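You operate a simulated robot arm through the tools that you are given. There is no shell and no other tool.

Carry out the task below with a simulated robot arm. There is one attempt and no reset: what you move stays moved.

## Task
Swap the faulty arc in the brown fixture for the white one and light it.
Fine: teal switch off, then slider back, before you lift it; old arc in the fault tray; slider in before you switch on again.

It is judged by the outcome, as a careful person would: the job done as asked, and still so three seconds after it is handed in. It fails if anything else is knocked over, pushed out of place, dropped, spilled or broken.

## Robot
A 6-joint arm with a two-finger gripper, fixed in place. Base frame: the origin is on the floor under the middle of its stand, x ahead of it, y to its left, z up; the work surface is at about z = 0.8. Readings come in m, rad, newtons and seconds.
It reaches about 0.94 m from its shoulder. Its first joint turns from -2.897 to 2.897 rad. Payload 2.54 kg.
The TCP is the grasp point between the finger pads, 0.03 m short of the fingertips. In the tool frame z runs along the fingers and y along their closing line. The gripper opens to 0.116 m; its body begins 0.095 m behind the TCP.
Orientation is that of the tool frame in the base frame, as [roll, pitch, yaw] about the fixed x, y, z axes, in that order (R = Rz(yaw) Ry(pitch) Rx(roll)). With the fingers straight down and closing along the base's y, the tool's x points along the base's -x, its y along +y and its z along -z.

## Interface
- The arm moves only by the tool step_arm. Its argument "plan" is a list of rows, each a list of 7 numbers: the opening, from 0 (shut) to 1 (fully open), then the shift along the tool's x, y, z in m, then the turn, a rotation vector about the tool's x, y, z in rad. In form: [[fingers, x, y, z, ax, ay, az], ...]. A call has 1 to 20 rows; each row is the pose to reach, as a shift and turn from the pose commanded when the call began, along the tool's axes at that moment. Rows are played at 5 a second. More than 0.05 m and 0.15 rad between two rows, or a gripper value outside its range, and nothing of the call is played. A pose out of reach is approached as far as the arm can. The call stops where the force on the tool passes 90 N (or 10 N more than at its start, if that is more) or the arm is blocked; 0.2 s more then pass. Each finger travels about 0.072 m/s and halts on what it meets, pressing with about 20 N; the grip force reading is that of the motor and also rises with nothing between the fingers. The clock runs only during rows and for 0.2 s after the last one: add rows that repeat a pose to give the fingers time. The reply holds the time, the measured pose of the TCP, the force on the tool along the base axes, the opening and the grip force, in the units named above and with some noise, with the torque about the TCP (base axes, N m) and any sound that the robot's microphone picked up.
- Cameras (640 x 400 px; columns grow to the right, rows downward): "scene" is fixed at [0.04, 0.648, 1.3848]; the picture's right is [-0.65, -0.76, 0.00], its down [-0.67, 0.58, -0.46] and it looks along [0.35, -0.30, -0.89] (base axes); focal length 214 px, centre (320, 200). "wrist" rides on the gripper at [0.069, -0.015, -0.122] in the tool frame; the picture's right is [0.21, 0.98, 0.00], its down [-0.83, 0.18, -0.53] and it looks along [-0.52, 0.11, 0.85] (tool axes); focal length 251 px, centre (320, 200). There is no depth. A picture from a camera that has moved, and an enlarged one, comes with that camera's place and axes in the base frame and with its lens. The place of the scene camera against the robot may be out by one fixed shift of up to 0.018 m in any direction.
- capture(camera): a new picture of that camera. The clock stands still meanwhile.
- inspect(camera, box): a new picture of the part [left, top, right, bottom] of that camera's present view, enlarged. The clock stands still meanwhile.
- close_job(): hands the job in; it is judged then, once.

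Nothing tells you positions but the pictures and the camera data. Unless the task says otherwise, let go and move clear before handing in.

The tools are called as a command line: name --pt "numbers of a row" for each row, then --argument value for the rest, lists and objects as JSON in quotes. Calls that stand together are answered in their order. step_arm: Moves the arm, as the interface text tells. Its arguments: {"type":"object","properties":{"plan":{"type":"array"}},"required":["plan"]} The other tools are called the same way: capture (camera) takes a picture; inspect (camera, box) takes an enlarged picture of a part of a camera's view; close_job () hands the job in.

At the start:

```text
time: 0.0
tool_pos: [0.4675, 0.3096, 1.1466]
orientation: [-3.141, 0.001, 3.141]
force: [0.6, 0.6, 1.1]
ft_torque: [-0.01, 0.02, 0.02]
opening: 0.1161
finger_force: 0.1
```

scene: 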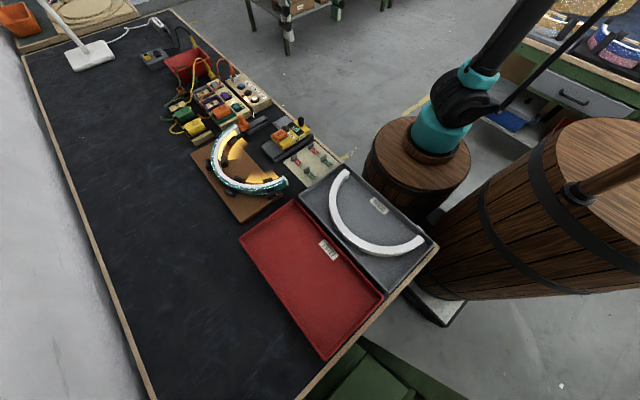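
wrist: 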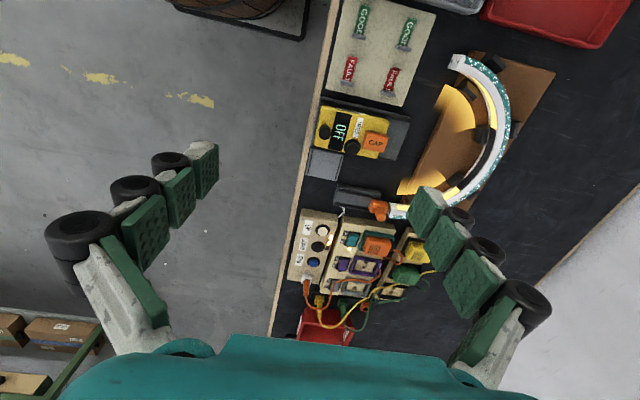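

I see a table with a brown fixture holding a glowing arc, a grey tray with a white arc, a red (likely fault) tray, and several switches and sliders near the fixture. I'll look closer at everything before moving.

inspect --camera "scene" --box '[130, 70, 350, 230]'

inspect --camera "wrist" --box '[280, 0, 560, 200]'

inspect --camera "wrist" --box '[270, 160, 480, 350]'

inspect --camera "scene" --box '[230, 150, 450, 370]'

```text
2.50 times, centred on (240, 150) of scene
camera zoom: at [0.04, 0.648, 1.3848], right [-0.65, -0.76, 0.0], down [-0.67, 0.58, -0.46], along [0.35, -0.3, -0.89], focal length 536 px, centre (520, 325)
```

zoom: 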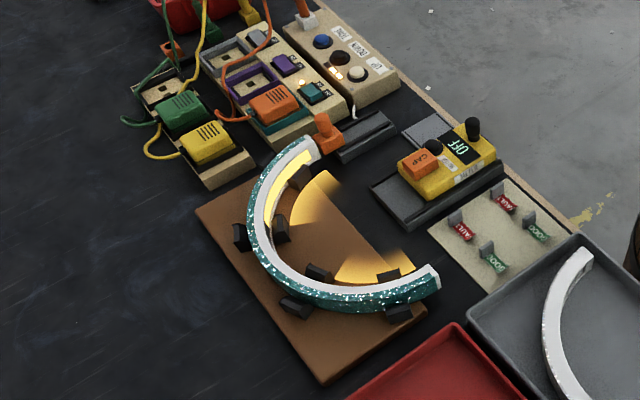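

```text
2.00 times, centred on (420, 100) of wrist
camera zoom: at [0.398, 0.2929, 1.2678], right [-0.21, 0.98, 0.0], down [0.83, 0.18, 0.53], along [0.52, 0.11, -0.85], focal length 503 px, centre (120, 400)
```

zoom: 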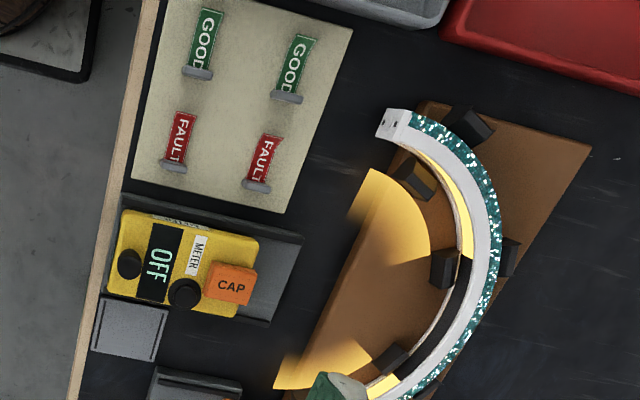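

```text
2.11 times, centred on (375, 255) of wrist
camera zoom: at [0.398, 0.2929, 1.2678], right [-0.21, 0.98, 0.0], down [0.83, 0.18, 0.53], along [0.52, 0.11, -0.85], focal length 529 px, centre (204, 84)
```

zoom: 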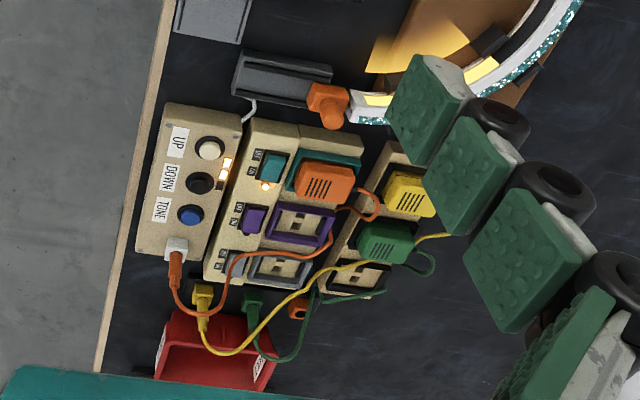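

```text
1.82 times, centred on (340, 260) of scene
camera zoom: at [0.04, 0.648, 1.3848], right [-0.65, -0.76, 0.0], down [-0.67, 0.58, -0.46], along [0.35, -0.3, -0.89], focal length 390 px, centre (284, 91)
```

zoom: 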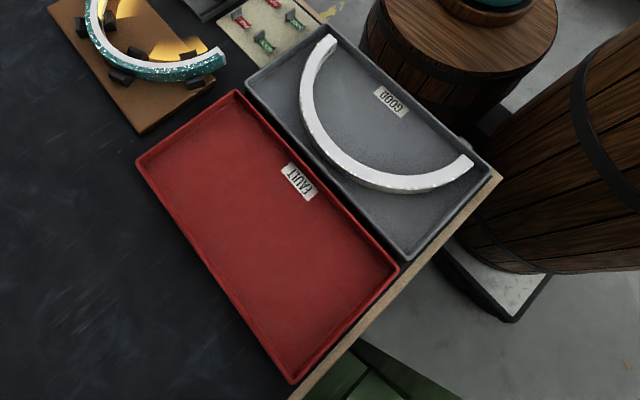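

The faulty arc sits in the brown fixture with its slider-end contact near (0.655, 0.52). The orange block there looks like the slider, and the teal switch is on the panel beyond it. I'll move the wrist camera to get better views before touching anything.

step_arm --pt "1 0.03 0.03 0.01 0 0 0" --pt "1 0.06 0.06 0.02 0 0 0" --pt "1 0.09 0.09 0.03 0 0 0" --pt "1 0.12 0.12 0.04 0 0 0" --pt "1 0.15 0.15 0.05 0 0 0" --pt "1 0.15 0.15 0.05 0 0 0"

capture --camera "wrist"

```text
time: 1.4
tool_pos: [0.3164, 0.4601, 1.0967]
orientation: [-3.141, 0.001, 3.141]
force: [0.6, 0.2, 0.3]
ft_torque: [-0.02, 0.01, -0.03]
opening: 0.1162
finger_force: 0.1
```

```text
taken
camera wrist: at [0.2474, 0.4439, 1.2182], right [-0.21, 0.98, 0.0], down [0.83, 0.18, 0.53], along [0.52, 0.11, -0.85], focal length 251 px, centre (320, 200)
```

wrist: 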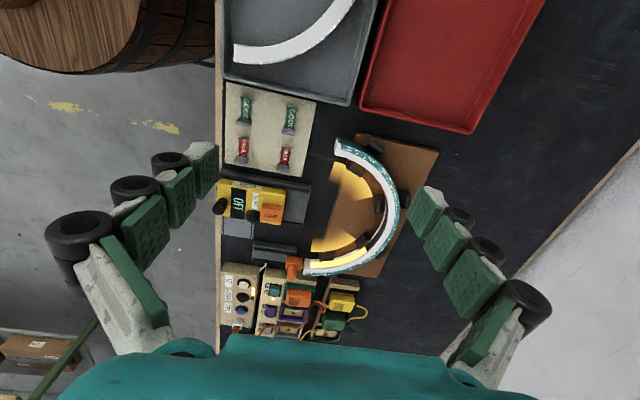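

The wrist camera now sees the fixture, the trays and the control panel in one view. I'll enlarge the fixture and the panel.

inspect --camera "wrist" --box '[270, 120, 450, 290]'

inspect --camera "wrist" --box '[210, 230, 380, 350]'

inspect --camera "wrist" --box '[210, 0, 550, 180]'

```text
2.35 times, centred on (360, 205) of wrist
camera zoom: at [0.2474, 0.4439, 1.2182], right [-0.21, 0.98, 0.0], down [0.83, 0.18, 0.53], along [0.52, 0.11, -0.85], focal length 592 px, centre (226, 188)
```

zoom: 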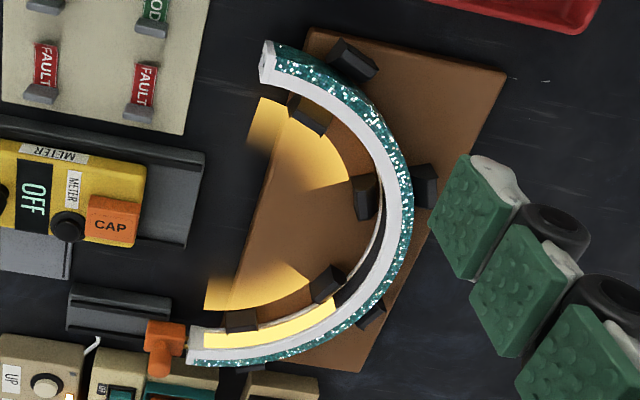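

```text
3.33 times, centred on (295, 290) of wrist
camera zoom: at [0.2474, 0.4439, 1.2182], right [-0.21, 0.98, 0.0], down [0.83, 0.18, 0.53], along [0.52, 0.11, -0.85], focal length 838 px, centre (403, -100)
```

zoom: 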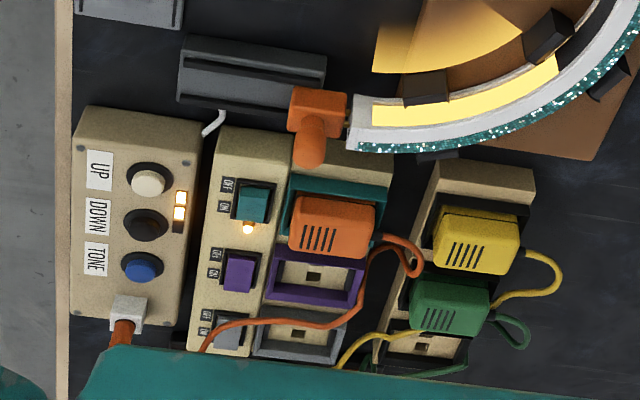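

```text
1.88 times, centred on (380, 90) of wrist
camera zoom: at [0.2474, 0.4439, 1.2182], right [-0.21, 0.98, 0.0], down [0.83, 0.18, 0.53], along [0.52, 0.11, -0.85], focal length 473 px, centre (207, 407)
```

zoom: 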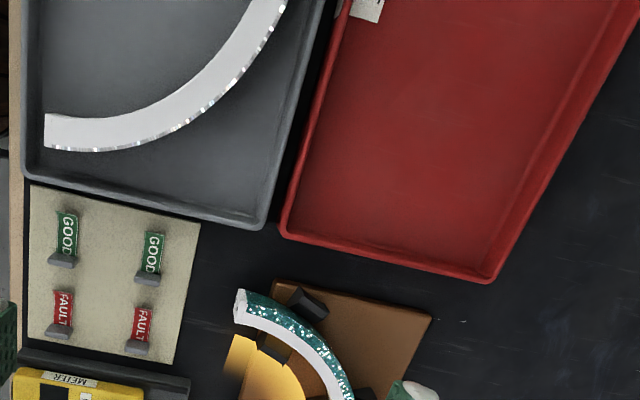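

The teal rocker appears to be at about (0.747, 0.443, 0.83), with the orange slider knob just by the arc's end. I'll bring the camera closer to that area, staying high.

step_arm --pt "1 -0.04 -0.005 0.013 0 0 0" --pt "1 -0.08 -0.01 0.026 0 0 0" --pt "1 -0.12 -0.015 0.04 0 0 0" --pt "1 -0.16 -0.02 0.053 0 0 0" --pt "1 -0.2 -0.025 0.066 0 0 0" --pt "1 -0.24 -0.03 0.08 0 0 0" --pt "1 -0.28 -0.035 0.093 0 0 0" --pt "1 -0.3 -0.04 0.1 0 0 0" --pt "1 -0.3 -0.04 0.1 0 0 0"

capture --camera "wrist"

```text
time: 3.4
tool_pos: [0.6182, 0.4196, 0.9959]
orientation: [-3.141, -0.001, -3.141]
force: [-0.1, 0.1, -0.8]
ft_torque: [0.0, -0.02, 0.0]
opening: 0.1161
finger_force: 0.1
```

```text
taken
camera wrist: at [0.5491, 0.4027, 1.1175], right [-0.21, 0.98, 0.0], down [0.83, 0.18, 0.53], along [0.52, 0.11, -0.85], focal length 251 px, centre (320, 200)
```

wrist: 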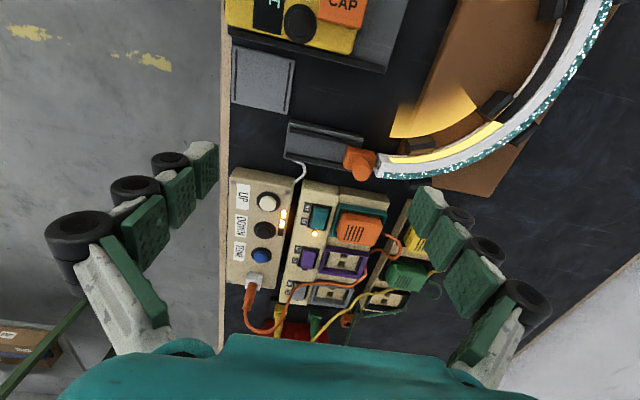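

inspect --camera "wrist" --box '[220, 110, 420, 235]'

inspect --camera "wrist" --box '[280, 180, 400, 255]'

inspect --camera "wrist" --box '[270, 110, 430, 210]'

```text
3.20 times, centred on (320, 172) of wrist
camera zoom: at [0.5491, 0.4027, 1.1175], right [-0.21, 0.98, 0.0], down [0.83, 0.18, 0.53], along [0.52, 0.11, -0.85], focal length 805 px, centre (320, 288)
```

zoom: 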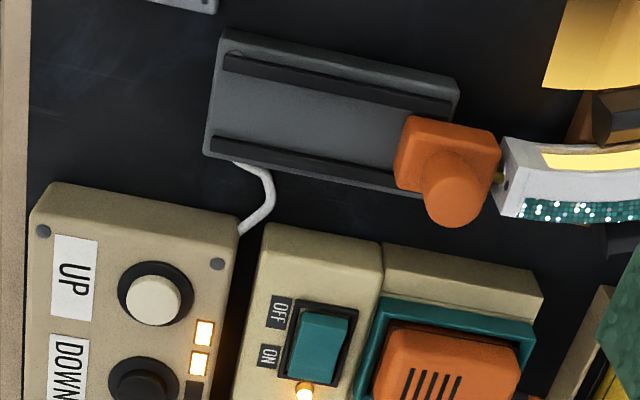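

```text
5.33 times, centred on (340, 218) of wrist
camera zoom: at [0.5491, 0.4027, 1.1175], right [-0.21, 0.98, 0.0], down [0.83, 0.18, 0.53], along [0.52, 0.11, -0.85], focal length 1341 px, centre (213, 107)
```

zoom: 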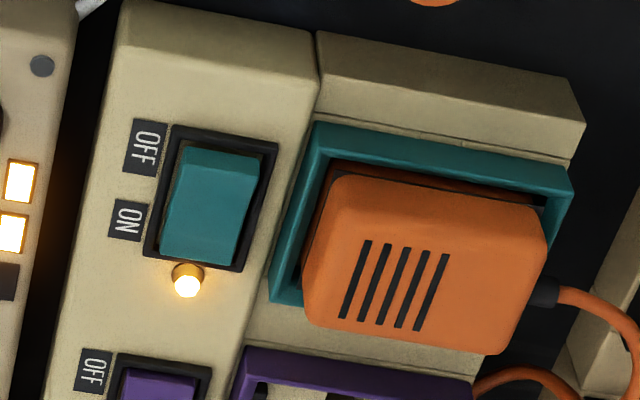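

```text
4.00 times, centred on (350, 160) of wrist
camera zoom: at [0.5491, 0.4027, 1.1175], right [-0.21, 0.98, 0.0], down [0.83, 0.18, 0.53], along [0.52, 0.11, -0.85], focal length 1006 px, centre (200, 360)
```

zoom: 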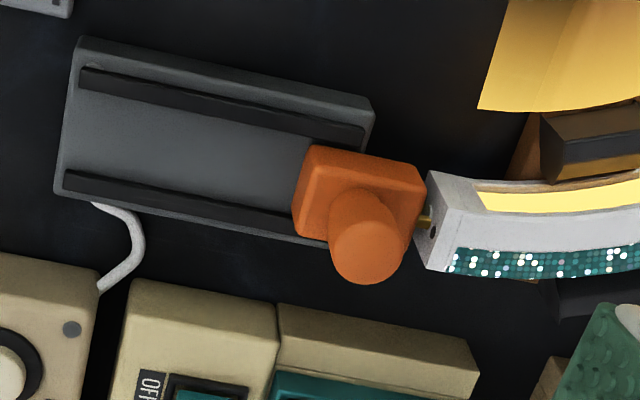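

The teal rocker has OFF at its near (-x) end and ON at the far end. The orange slider block carries a knob and runs along y on a grey track, with a pin going into the arc's end. I'll check the fingers and heights from the scene camera.

capture --camera "scene"

inspect --camera "scene" --box '[140, 60, 340, 200]'

inspect --camera "wrist" --box '[40, 120, 240, 360]'

```text
taken
```

scene: 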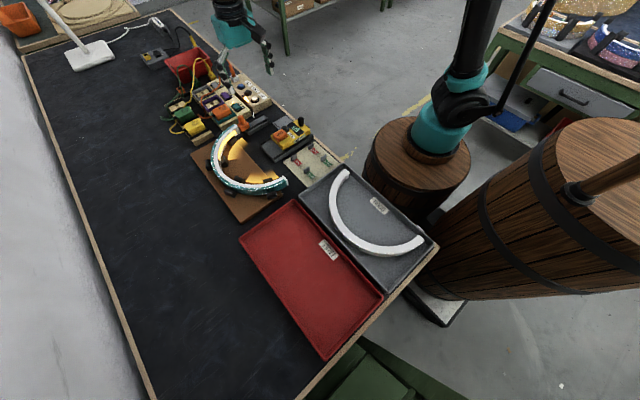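

```text
2.86 times, centred on (240, 130) of scene
camera zoom: at [0.04, 0.648, 1.3848], right [-0.65, -0.76, 0.0], down [-0.67, 0.58, -0.46], along [0.35, -0.3, -0.89], focal length 613 px, centre (549, 400)
```

zoom: 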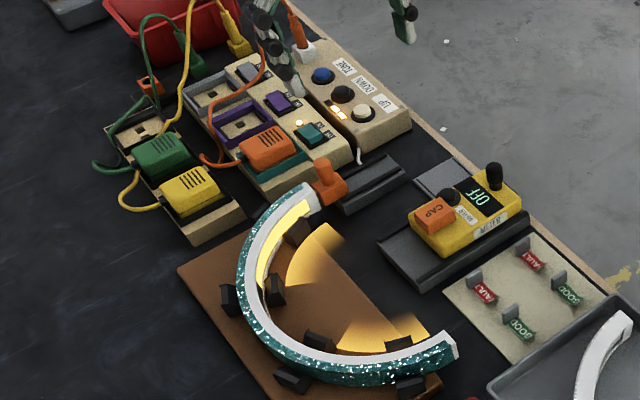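

```text
1.67 times, centred on (140, 240) of wrist
camera zoom: at [0.5491, 0.4027, 1.1175], right [-0.21, 0.98, 0.0], down [0.83, 0.18, 0.53], along [0.52, 0.11, -0.85], focal length 419 px, centre (620, 133)
```

zoom: 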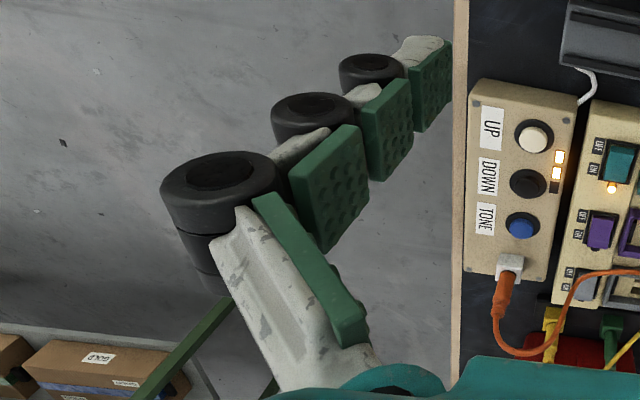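

Nothing tall stands in the way here. For the rocker and the slider I want the closing line along x, so I'll shut the fingers and turn the tool 90° at this safe height, then look again.

step_arm --pt "0.8 0 0 0 0 0 -0.143" --pt "0.6 0 0 0 0 0 -0.286" --pt "0.4 0 0 0 0 0 -0.428" --pt "0.2 0 0 0 0 0 -0.571" --pt "0 0 0 0 0 0 -0.714" --pt "0 0 0 0 0 0 -0.857" --pt "0 0 0 0 0 0 -1.0" --pt "0 0 0 0 0 0 -1.142" --pt "0 0 0 0 0 0 -1.285" --pt "0 0 0 0 0 0 -1.428" --pt "0 0 0 0 0 0 -1.5708" --pt "0 0 0 0 0 0 -1.5708"

capture --camera "wrist"

capture --camera "scene"

```text
time: 6.0
tool_pos: [0.618, 0.4191, 0.9953]
orientation: [-3.14, 0.002, -1.57]
force: [0.6, -0.1, 0.2]
ft_torque: [-0.03, -0.04, 0.02]
opening: 0.0
finger_force: 20.9
```

```text
taken
camera wrist: at [0.632, 0.3491, 1.1175], right [-0.98, -0.22, 0.0], down [-0.18, 0.83, 0.53], along [-0.12, 0.52, -0.85], focal length 251 px, centre (320, 200)
```

wrist: 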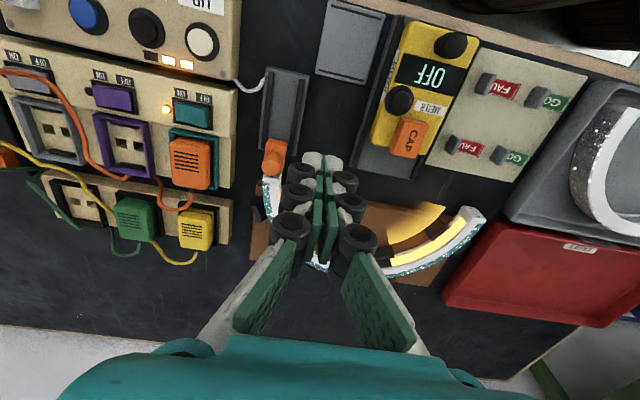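

```text
taken
```

scene: 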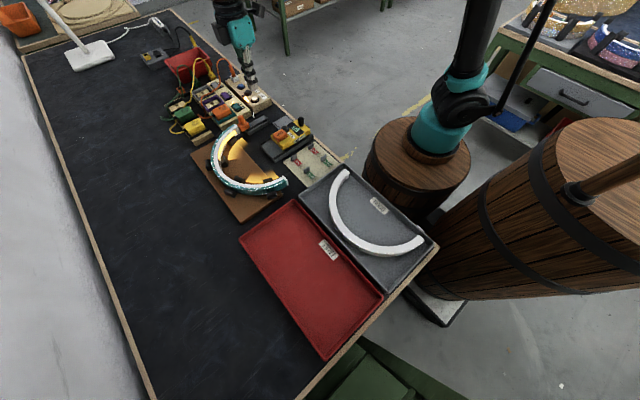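

The fingers are shut and pointing down, and this view shows the finger shape and the switch well. I'll enlarge both to get sizes.

inspect --camera "wrist" --box '[240, 130, 400, 270]'

inspect --camera "wrist" --box '[90, 60, 310, 200]'

```text
2.86 times, centred on (320, 200) of wrist
camera zoom: at [0.632, 0.3491, 1.1175], right [-0.98, -0.22, 0.0], down [-0.18, 0.83, 0.53], along [-0.12, 0.52, -0.85], focal length 718 px, centre (320, 200)
```

zoom: 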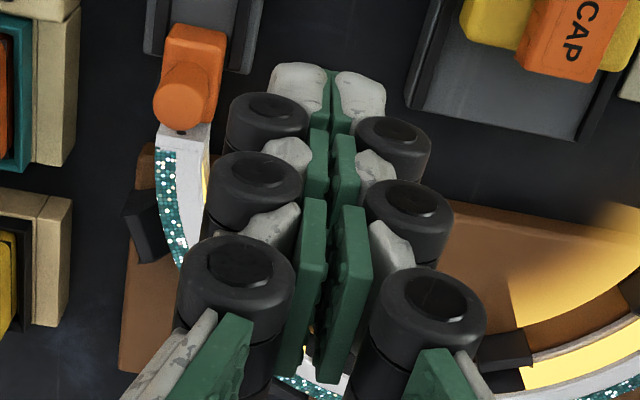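

```text
2.86 times, centred on (200, 130) of wrist
camera zoom: at [0.632, 0.3491, 1.1175], right [-0.98, -0.22, 0.0], down [-0.18, 0.83, 0.53], along [-0.12, 0.52, -0.85], focal length 718 px, centre (663, 400)
```

zoom: 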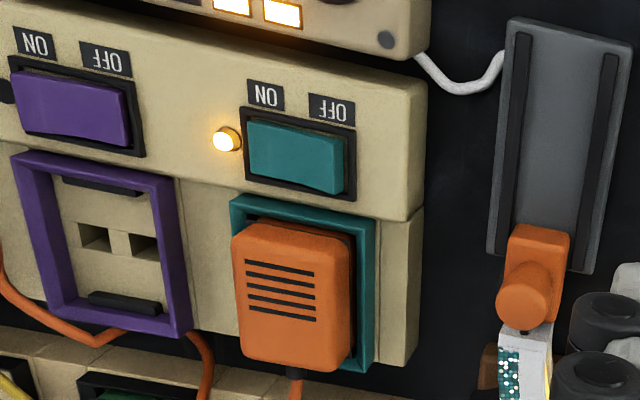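

The closed fingertips are about ±14 mm thick and the rocker centre is near (0.753, 0.4445), with its OFF end sticking up near x≈0.737. I'll move above the OFF end, tilting the fingers forward a little so only their rear edge presses that half.

step_arm --pt "0 -0.005 -0.026 0.006 0.07 0 0" --pt "0 -0.01 -0.052 0.012 0.14 0 0" --pt "0 -0.015 -0.078 0.03 0.21 0 0" --pt "0 -0.02 -0.104 0.05 0.28 0 0" --pt "0 -0.025 -0.1265 0.076 0.35 0 0" --pt "0 -0.025 -0.1265 0.076 0.35 0 0"

capture --camera "wrist"

inspect --camera "scene" --box '[150, 20, 330, 160]'

```text
time: 7.4
tool_pos: [0.7438, 0.4438, 0.9195]
orientation: [-2.79, 0.0, -1.571]
force: [0.5, 0.1, 0.1]
ft_torque: [0.01, 0.02, 0.01]
opening: 0.0002
finger_force: 20.5
```

```text
taken
camera wrist: at [0.7158, 0.3745, 1.0391], right [-0.92, -0.21, -0.34], down [-0.35, 0.83, 0.44], along [0.18, 0.52, -0.83], focal length 251 px, centre (320, 200)
```

wrist: 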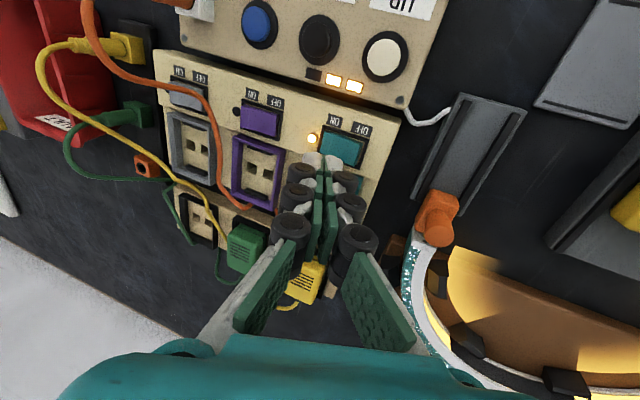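

```text
2.86 times, centred on (240, 90) of scene
camera zoom: at [0.04, 0.648, 1.3848], right [-0.65, -0.76, 0.0], down [-0.67, 0.58, -0.46], along [0.35, -0.3, -0.89], focal length 613 px, centre (549, 514)
```

zoom: 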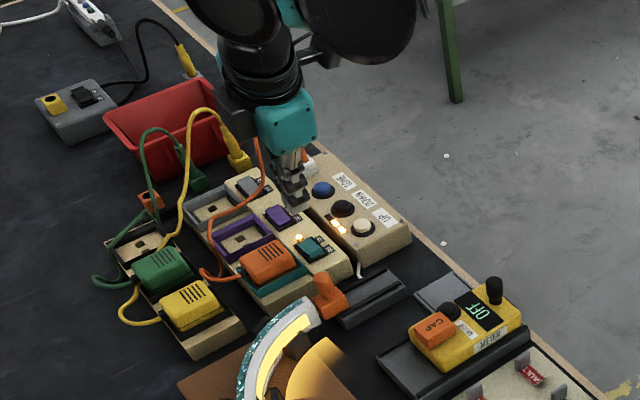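

inspect --camera "wrist" --box '[280, 90, 420, 190]'

```text
4.00 times, centred on (350, 140) of wrist
camera zoom: at [0.7158, 0.3745, 1.0391], right [-0.92, -0.21, -0.34], down [-0.35, 0.83, 0.44], along [0.18, 0.52, -0.83], focal length 1006 px, centre (200, 440)
```

zoom: 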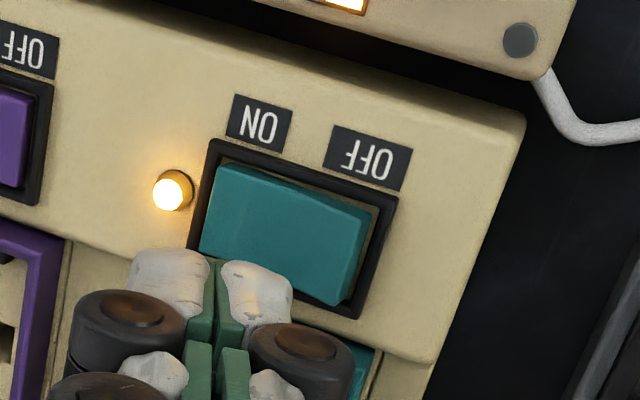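

The OFF end of the rocker is at about x=0.7375 and the pivot near x=0.753. My fingertip edge will land near x≈0.742. I'll descend most of the way straight down, then go in small steps watching the force.

step_arm --pt "0 -0.001 0.00516 0.01409 0 0 0" --pt "0 -0.001 0.01031 0.02817 0 0 0" --pt "0 -0.001 0.01444 0.03944 0 0 0" --pt "0 -0.001 0.01444 0.03944 0 0 0"

inspect --camera "wrist" --box '[260, 90, 400, 190]'

inspect --camera "scene" --box '[200, 70, 290, 130]'

```text
time: 8.4
tool_pos: [0.7438, 0.4445, 0.8772]
orientation: [-2.79, -0.001, -1.57]
force: [0.0, 0.1, 0.1]
ft_torque: [0.03, 0.02, -0.01]
opening: 0.0002
finger_force: 19.6
```

```text
4.00 times, centred on (330, 140) of wrist
camera zoom: at [0.7157, 0.3752, 0.9969], right [-0.92, -0.21, -0.33], down [-0.35, 0.83, 0.44], along [0.18, 0.52, -0.83], focal length 1006 px, centre (280, 440)
```

zoom: 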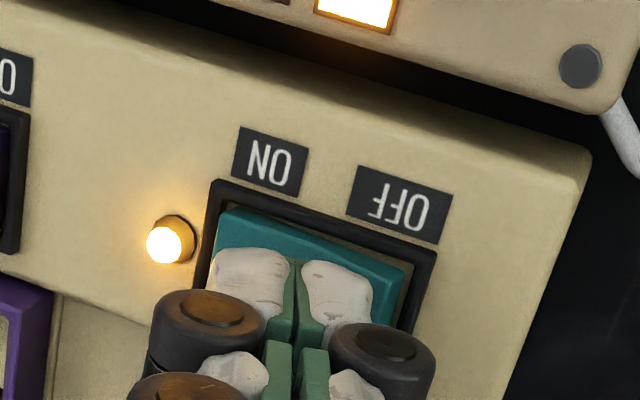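

```text
6.67 times, centred on (245, 100) of scene
camera zoom: at [0.04, 0.648, 1.3848], right [-0.65, -0.76, 0.0], down [-0.67, 0.58, -0.46], along [0.35, -0.3, -0.89], focal length 1430 px, centre (820, 867)
```

zoom: 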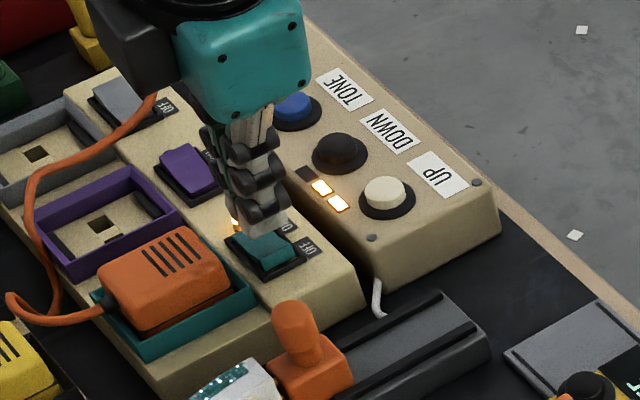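

The tip is about a centimetre above the OFF half. I'll continue down in small steps.

step_arm --pt "0 0 0.00069 0.00188 0 0 0" --pt "0 0 0.00138 0.00376 0 0 0" --pt "0 0 0.00206 0.00563 0 0 0" --pt "0 0 0.00275 0.00751 0 0 0" --pt "0 0 0.00344 0.00939 0 0 0"

inspect --camera "scene" --box '[200, 70, 290, 130]'

```text
time: 9.6
tool_pos: [0.7447, 0.4464, 0.8682]
orientation: [-2.794, 0.0, -1.571]
force: [-0.6, 0.6, -0.5]
ft_torque: [-0.02, 0.05, -0.01]
opening: 0.0
finger_force: 19.9
```

```text
6.67 times, centred on (245, 100) of scene
camera zoom: at [0.04, 0.648, 1.3848], right [-0.65, -0.76, 0.0], down [-0.67, 0.58, -0.46], along [0.35, -0.3, -0.89], focal length 1430 px, centre (820, 867)
```

zoom: 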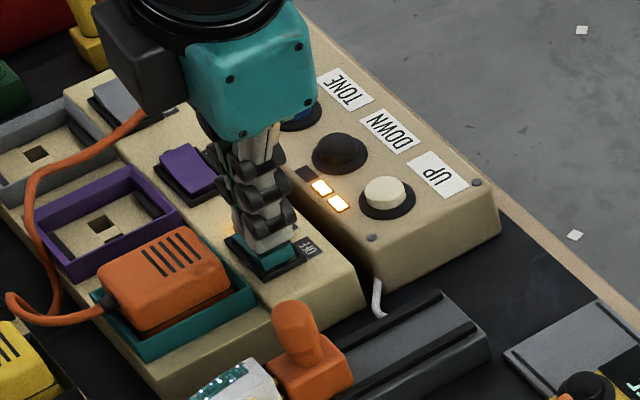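

No contact yet. I'll go a few millimetres further.

step_arm --pt "0 0 0.00051 0.00141 0 0 0" --pt "0 0 0.00103 0.00282 0 0 0" --pt "0 0 0.00155 0.00422 0 0 0"

inspect --camera "scene" --box '[200, 70, 290, 130]'

```text
time: 10.4
tool_pos: [0.744, 0.4453, 0.864]
orientation: [-2.79, 0.002, -1.571]
force: [-0.1, 1.1, 14.2]
ft_torque: [0.04, -0.04, 0.03]
opening: 0.0002
finger_force: 20.1
heard: click
```

```text
6.67 times, centred on (245, 100) of scene
camera zoom: at [0.04, 0.648, 1.3848], right [-0.65, -0.76, 0.0], down [-0.67, 0.58, -0.46], along [0.35, -0.3, -0.89], focal length 1430 px, centre (820, 867)
```

zoom: 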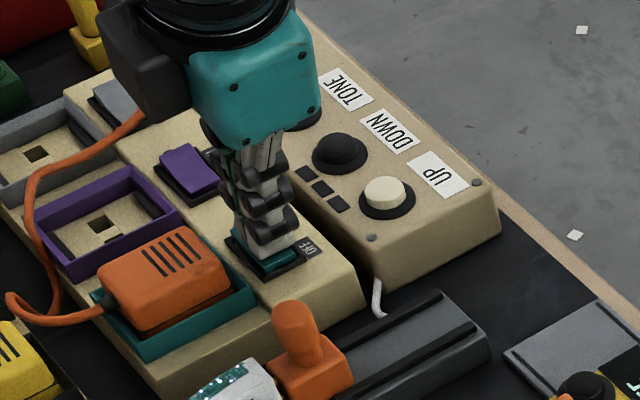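

A click was heard and the dimmer LEDs went out, so the teal switch is off. I'll lift straight up and check the picture.

step_arm --pt "0 0 -0.00688 -0.01878 0 0 0" --pt "0 0 -0.01375 -0.03756 0 0 0" --pt "0 0 -0.02063 -0.05634 0 0 0" --pt "0 0 -0.02063 -0.05634 0 0 0"

inspect --camera "wrist" --box '[260, 90, 480, 250]'

inspect --camera "scene" --box '[180, 80, 310, 210]'

```text
time: 11.4
tool_pos: [0.746, 0.4435, 0.9237]
orientation: [-2.793, 0.0, -1.57]
force: [0.1, 1.0, 0.1]
ft_torque: [0.03, 0.0, 0.02]
opening: 0.0
finger_force: 19.9
```

```text
2.50 times, centred on (370, 170) of wrist
camera zoom: at [0.7165, 0.374, 1.0428], right [-0.92, -0.21, -0.33], down [-0.35, 0.83, 0.44], along [0.18, 0.52, -0.83], focal length 629 px, centre (195, 275)
```

zoom: 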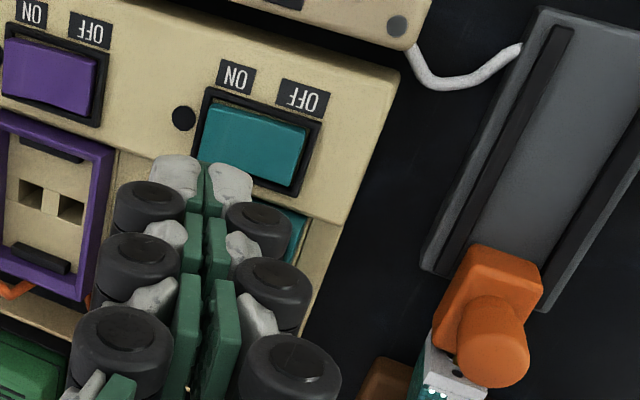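

```text
3.08 times, centred on (245, 145) of scene
camera zoom: at [0.04, 0.648, 1.3848], right [-0.65, -0.76, 0.0], down [-0.67, 0.58, -0.46], along [0.35, -0.3, -0.89], focal length 660 px, centre (551, 369)
```

zoom: 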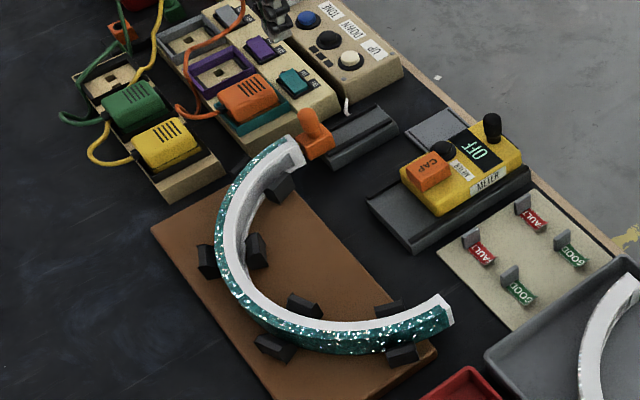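

The switch is off and the arc has gone dark. The slider's knob is at about (0.660, 0.4725), topping out near z≈0.865. I'll straighten the tool, open a little and hover over the knob.

step_arm --pt "0.1 -0.0068 0.0197 -0.0072 -0.088 0 0" --pt "0.2 -0.0135 0.0394 -0.0145 -0.176 0 0" --pt "0.35 -0.0203 0.0592 -0.0217 -0.264 0 0" --pt "0.45 -0.027 0.0789 -0.0289 -0.351 0 0" --pt "0.45 -0.027 0.0789 -0.0289 -0.351 0 0" --pt "0.45 -0.027 0.0789 -0.0289 -0.351 0 0"

capture --camera "wrist"

inspect --camera "scene" --box '[200, 60, 320, 160]'

```text
time: 12.8
tool_pos: [0.659, 0.4733, 0.9244]
orientation: [3.14, -0.001, -1.57]
force: [-0.3, 0.3, -0.1]
ft_torque: [-0.02, 0.04, -0.03]
opening: 0.0523
finger_force: 0.1
```

```text
taken
camera wrist: at [0.6741, 0.4024, 1.0456], right [-0.98, -0.21, 0.0], down [-0.18, 0.83, 0.53], along [-0.12, 0.52, -0.85], focal length 251 px, centre (320, 200)
```

wrist: 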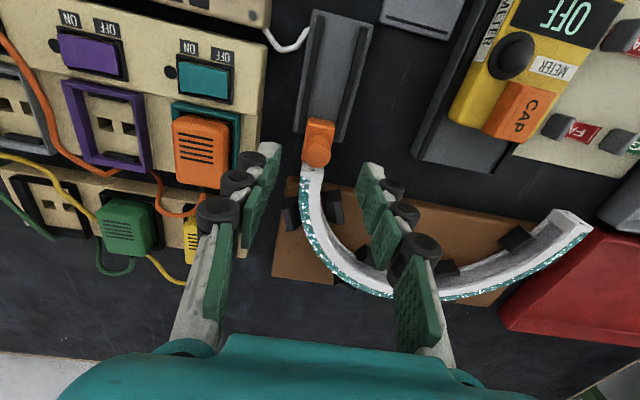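

```text
4.00 times, centred on (260, 110) of scene
camera zoom: at [0.04, 0.648, 1.3848], right [-0.65, -0.76, 0.0], down [-0.67, 0.58, -0.46], along [0.35, -0.3, -0.89], focal length 858 px, centre (560, 560)
```

zoom: 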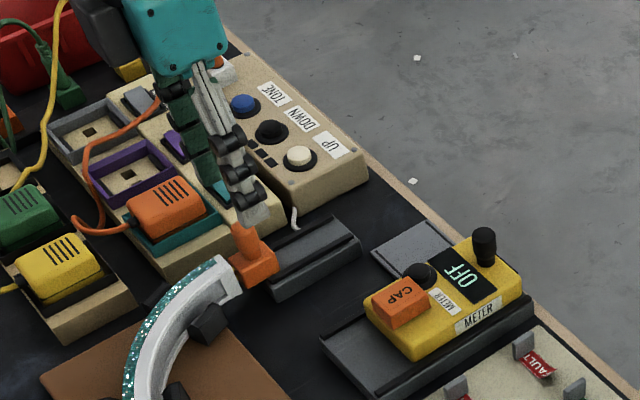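

inspect --camera "wrist" --box '[240, 90, 400, 200]'

```text
3.64 times, centred on (320, 145) of wrist
camera zoom: at [0.6741, 0.4024, 1.0456], right [-0.98, -0.21, 0.0], down [-0.18, 0.83, 0.53], along [-0.12, 0.52, -0.85], focal length 914 px, centre (320, 400)
```

zoom: 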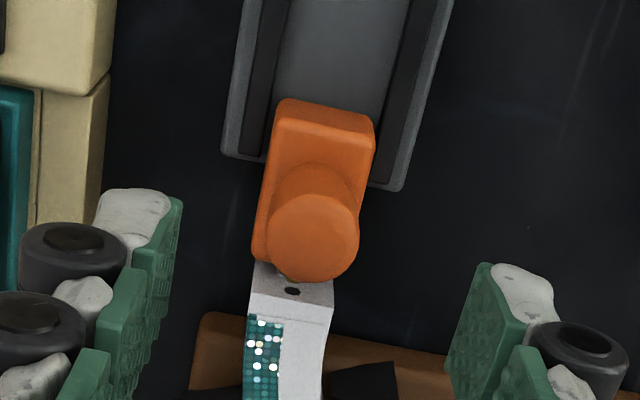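

The fingers straddle the knob with clear space both sides. I'll lower so that the pads cover the knob while staying above its block, then close.

step_arm --pt "0.45 -0.001 0 0.02 0 0 0" --pt "0.45 -0.001 0 0.04 0 0 0" --pt "0.45 -0.001 0 0.055 0 0 0" --pt "0.45 -0.001 0 0.066 0 0 0" --pt "0.45 -0.001 0 0.066 0 0 0"

inspect --camera "wrist" --box '[220, 70, 420, 200]'

inspect --camera "scene" --box '[210, 80, 310, 150]'

```text
time: 14.0
tool_pos: [0.6602, 0.4748, 0.8582]
orientation: [3.14, 0.0, -1.569]
force: [-0.7, -0.1, 0.0]
ft_torque: [-0.03, -0.01, 0.0]
opening: 0.0522
finger_force: 0.0
```

```text
3.08 times, centred on (320, 135) of wrist
camera zoom: at [0.6749, 0.4033, 0.9794], right [-0.98, -0.21, 0.0], down [-0.18, 0.83, 0.53], along [-0.12, 0.52, -0.85], focal length 774 px, centre (320, 400)
```

zoom: 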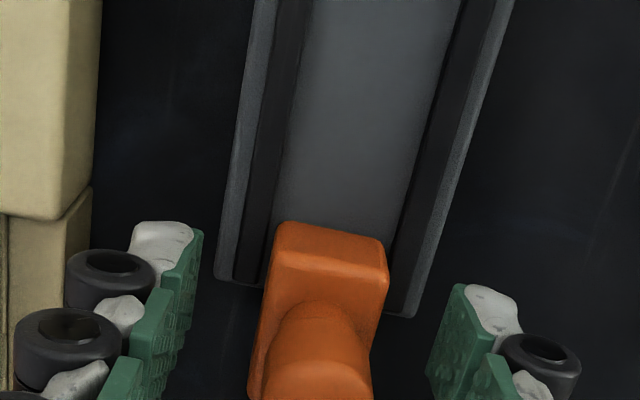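

```text
5.71 times, centred on (260, 115) of scene
camera zoom: at [0.04, 0.648, 1.3848], right [-0.65, -0.76, 0.0], down [-0.67, 0.58, -0.46], along [0.35, -0.3, -0.89], focal length 1226 px, centre (663, 686)
```

zoom: 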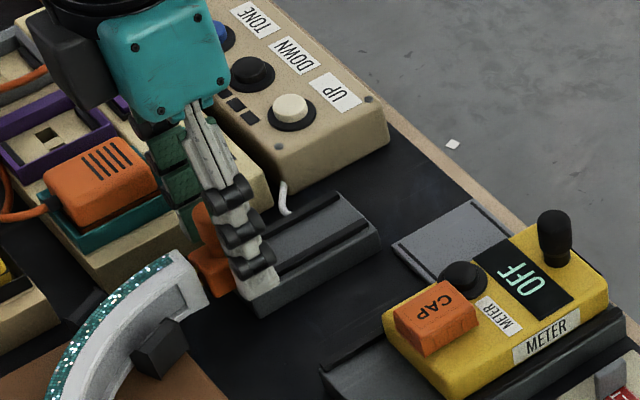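

The pads are level with the knob on both sides. Closing now.

step_arm --pt "0.2 0 0 0 0 0 0" --pt "0.1 0 0 0 0 0 0" --pt "0.0 0 0 0 0 0 0" --pt "0.0 0 0 0 0 0 0"

```text
time: 15.0
tool_pos: [0.6593, 0.4739, 0.8578]
orientation: [3.139, 0.0, -1.57]
force: [0.4, -0.3, -2.6]
ft_torque: [0.06, -0.03, 0.02]
opening: 0.0232
finger_force: 45.1
```

I have the knob (opening 23 mm). Now I'll draw the slider back along -y gently, watching the force.

step_arm --pt "0 0.005 0 0 0 0 0" --pt "0 0.01 0 0 0 0 0" --pt "0 0.015 0 0 0 0 0" --pt "0 0.02 0 0 0 0 0" --pt "0 0.025 0 0 0 0 0"

inspect --camera "scene" --box '[210, 80, 310, 150]'

```text
time: 16.2
tool_pos: [0.6594, 0.4506, 0.8589]
orientation: [3.141, 0.005, -1.568]
force: [10.7, 24.7, 11.0]
ft_torque: [0.27, -0.31, -0.09]
opening: 0.0233
finger_force: 45.2
```

```text
5.71 times, centred on (260, 115) of scene
camera zoom: at [0.04, 0.648, 1.3848], right [-0.65, -0.76, 0.0], down [-0.67, 0.58, -0.46], along [0.35, -0.3, -0.89], focal length 1226 px, centre (663, 686)
```

zoom: 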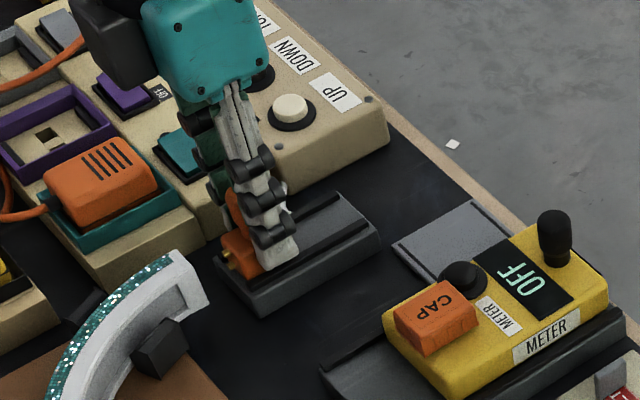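

The slider has moved about 23 mm and its pin is out of the arc. I'll draw it a little further to see if that resistance is friction or the end stop.

step_arm --pt "0 0.003 0 0 0 0 0" --pt "0 0.006 0 0 0 0 0" --pt "0 0.009 0 0 0 0 0"

inspect --camera "scene" --box '[210, 80, 310, 150]'

```text
time: 17.0
tool_pos: [0.66, 0.4406, 0.8557]
orientation: [3.14, 0.001, -1.57]
force: [7.1, 32.9, -0.9]
ft_torque: [0.93, -0.23, -0.02]
opening: 0.0234
finger_force: 44.7
```

```text
5.71 times, centred on (260, 115) of scene
camera zoom: at [0.04, 0.648, 1.3848], right [-0.65, -0.76, 0.0], down [-0.67, 0.58, -0.46], along [0.35, -0.3, -0.89], focal length 1226 px, centre (663, 686)
```

zoom: 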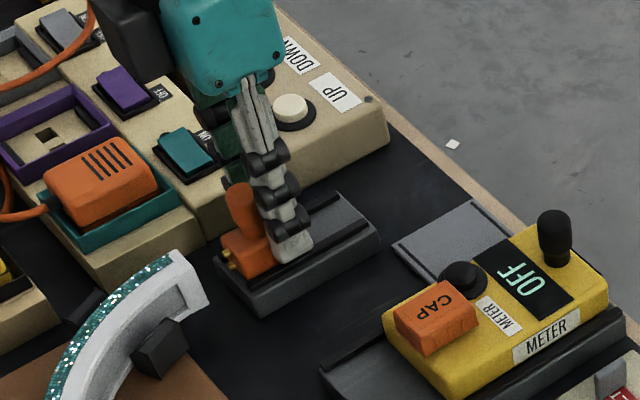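

The last stretch looks like the fingers slipping along the knob with the block at its stop. I'll check from the wrist.

capture --camera "wrist"

inspect --camera "wrist" --box '[230, 40, 410, 240]'

```text
taken
camera wrist: at [0.6749, 0.3705, 0.9784], right [-0.98, -0.21, 0.0], down [-0.18, 0.83, 0.54], along [-0.12, 0.52, -0.84], focal length 251 px, centre (320, 200)
```

wrist: 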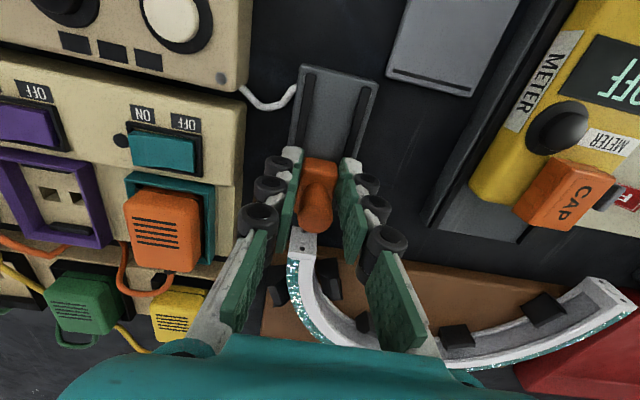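

```text
2.00 times, centred on (320, 140) of wrist
camera zoom: at [0.6749, 0.3705, 0.9784], right [-0.98, -0.21, 0.0], down [-0.18, 0.83, 0.54], along [-0.12, 0.52, -0.84], focal length 503 px, centre (320, 320)
```

zoom: 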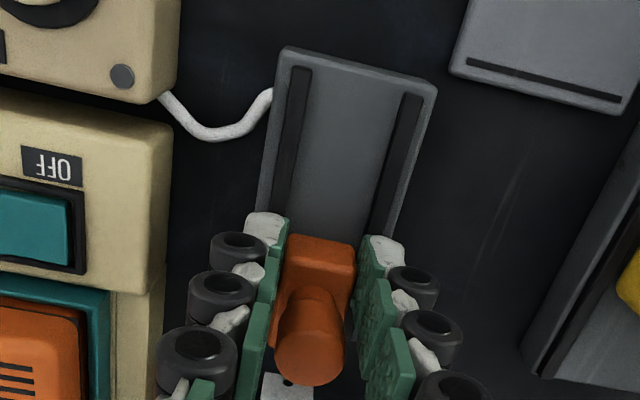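

The knob is now at y≈0.4526, about 21.5 mm back, with the pin clear of the arc. I'll regrip centrally and give one more gentle pull to confirm it's at the stop.

step_arm --pt "0.4 0 0 0 0 0 0" --pt "0.4 0 0 0 0 0 0" --pt "0.4 -0.012 0 0 0 0 0" --pt "0.4 -0.012 0 0 0 0 0" --pt "0.1 -0.012 0 0 0 0 0" --pt "0 -0.012 0 0 0 0 0" --pt "0 -0.012 0 0 0 0 0" --pt "0 -0.009 0 0 0 0 0" --pt "0 -0.006 0 0 0 0 0" --pt "0 -0.006 0 0 0 0 0"

inspect --camera "wrist" --box '[230, 40, 410, 240]'

inspect --camera "scene" --box '[210, 80, 310, 150]'

```text
time: 19.2
tool_pos: [0.6595, 0.447, 0.8575]
orientation: [3.141, 0.003, -1.571]
force: [12.7, 31.6, 3.0]
ft_torque: [0.92, -0.37, 0.0]
opening: 0.0237
finger_force: 44.8
```

```text
2.00 times, centred on (320, 140) of wrist
camera zoom: at [0.6748, 0.377, 0.9781], right [-0.98, -0.22, 0.0], down [-0.18, 0.82, 0.54], along [-0.12, 0.52, -0.84], focal length 503 px, centre (320, 320)
```

zoom: 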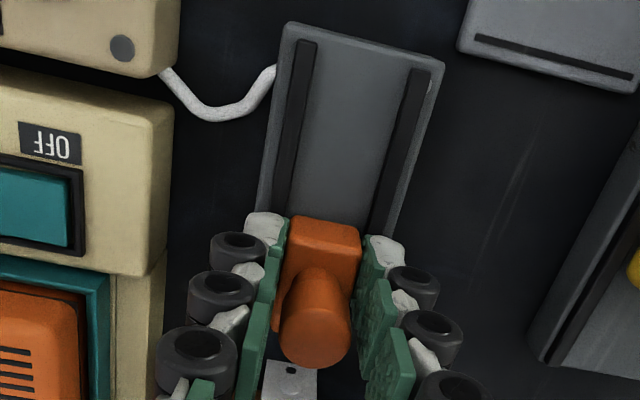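

```text
5.71 times, centred on (260, 115) of scene
camera zoom: at [0.04, 0.648, 1.3848], right [-0.65, -0.76, 0.0], down [-0.67, 0.58, -0.46], along [0.35, -0.3, -0.89], focal length 1226 px, centre (663, 686)
```

zoom: 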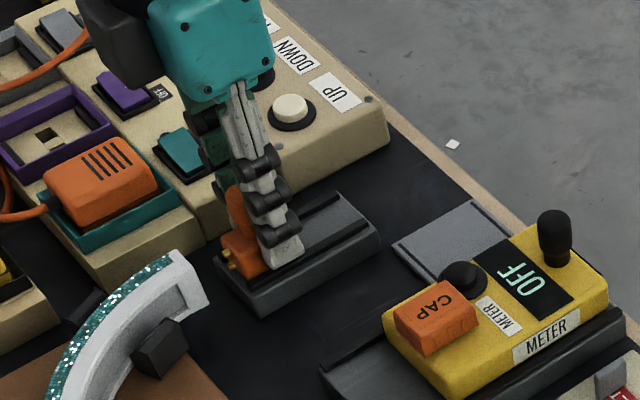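

The block doesn't budge at 30 N, so the slider is fully back. I'll ease off, release and lift clear.

step_arm --pt "0 -0.005 0 0 0 0 0" --pt "0.45 -0.005 0 0 0 0 0" --pt "0.45 -0.005 0 0 0 0 0" --pt "0.45 -0.005 0 0 0 0 0" --pt "0.45 -0.005 0 -0.03 0 0 0" --pt "0.45 -0.005 0 -0.06 0 0 0" --pt "0.45 -0.005 0 -0.1 0 0 0" --pt "0.45 -0.005 0 -0.1 0 0 0"

inspect --camera "scene" --box '[180, 80, 310, 210]'

capture --camera "wrist"

```text
time: 21.0
tool_pos: [0.6589, 0.4501, 0.9573]
orientation: [3.139, 0.001, -1.572]
force: [-0.1, 0.0, 0.9]
ft_torque: [0.02, 0.02, 0.0]
opening: 0.0521
finger_force: 0.2
```

```text
3.08 times, centred on (245, 145) of scene
camera zoom: at [0.04, 0.648, 1.3848], right [-0.65, -0.76, 0.0], down [-0.67, 0.58, -0.46], along [0.35, -0.3, -0.89], focal length 660 px, centre (551, 369)
```

zoom: 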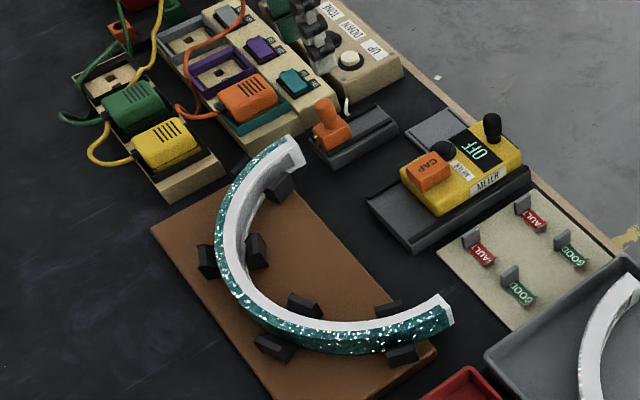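

```text
taken
camera wrist: at [0.6743, 0.3797, 1.0791], right [-0.98, -0.21, 0.0], down [-0.18, 0.83, 0.53], along [-0.12, 0.52, -0.85], focal length 251 px, centre (320, 200)
```

wrist: 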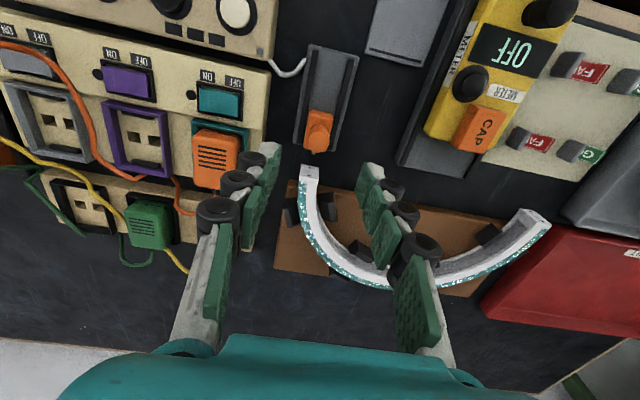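

The slider is back and the arc is unlit. Next I'll turn the tool back so it closes along y and take a measuring view of the arc from above.

step_arm --pt "0.6 -0.005 0.027 -0.006 0 0 0.143" --pt "0.8 -0.01 0.054 -0.012 0 0 0.286" --pt "1 -0.014 0.081 -0.018 0 0 0.428" --pt "1 -0.018 0.108 -0.024 0 0 0.571" --pt "1 -0.023 0.135 -0.03 0 0 0.714" --pt "1 -0.027 0.162 -0.036 0 0 0.857" --pt "1 -0.032 0.189 -0.042 0 0 1.0" --pt "1 -0.036 0.216 -0.048 0 0 1.142" --pt "1 -0.041 0.243 -0.054 0 0 1.285" --pt "1 -0.045 0.27 -0.06 0 0 1.428" --pt "1 -0.05 0.3 -0.063 0 0 1.5708" --pt "1 -0.05 0.3 -0.063 0 0 1.5708"

capture --camera "wrist"

```text
time: 23.6
tool_pos: [0.3596, 0.4999, 1.0213]
orientation: [3.14, -0.003, 3.14]
force: [0.6, -0.3, 0.3]
ft_torque: [-0.07, -0.01, 0.01]
opening: 0.116
finger_force: 0.0
```

```text
taken
camera wrist: at [0.2907, 0.484, 1.1435], right [-0.21, 0.98, 0.0], down [0.83, 0.18, 0.53], along [0.52, 0.11, -0.85], focal length 251 px, centre (320, 200)
```

wrist: 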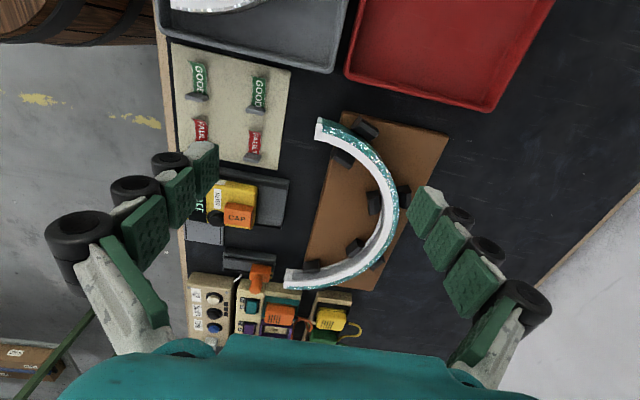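

inspect --camera "wrist" --box '[260, 100, 460, 300]'

inspect --camera "wrist" --box '[330, 160, 430, 260]'

```text
2.00 times, centred on (360, 200) of wrist
camera zoom: at [0.2907, 0.484, 1.1435], right [-0.21, 0.98, 0.0], down [0.83, 0.18, 0.53], along [0.52, 0.11, -0.85], focal length 503 px, centre (240, 200)
```

zoom: 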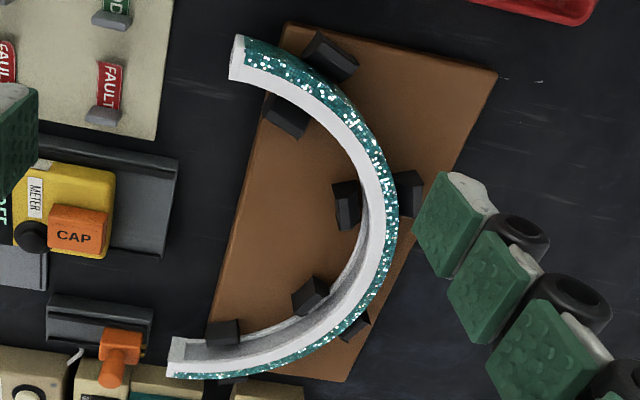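

```text
4.00 times, centred on (380, 210) of wrist
camera zoom: at [0.2907, 0.484, 1.1435], right [-0.21, 0.98, 0.0], down [0.83, 0.18, 0.53], along [0.52, 0.11, -0.85], focal length 1006 px, centre (80, 160)
```

zoom: 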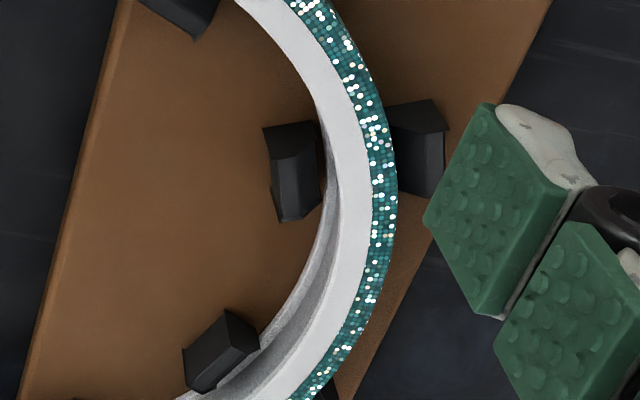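

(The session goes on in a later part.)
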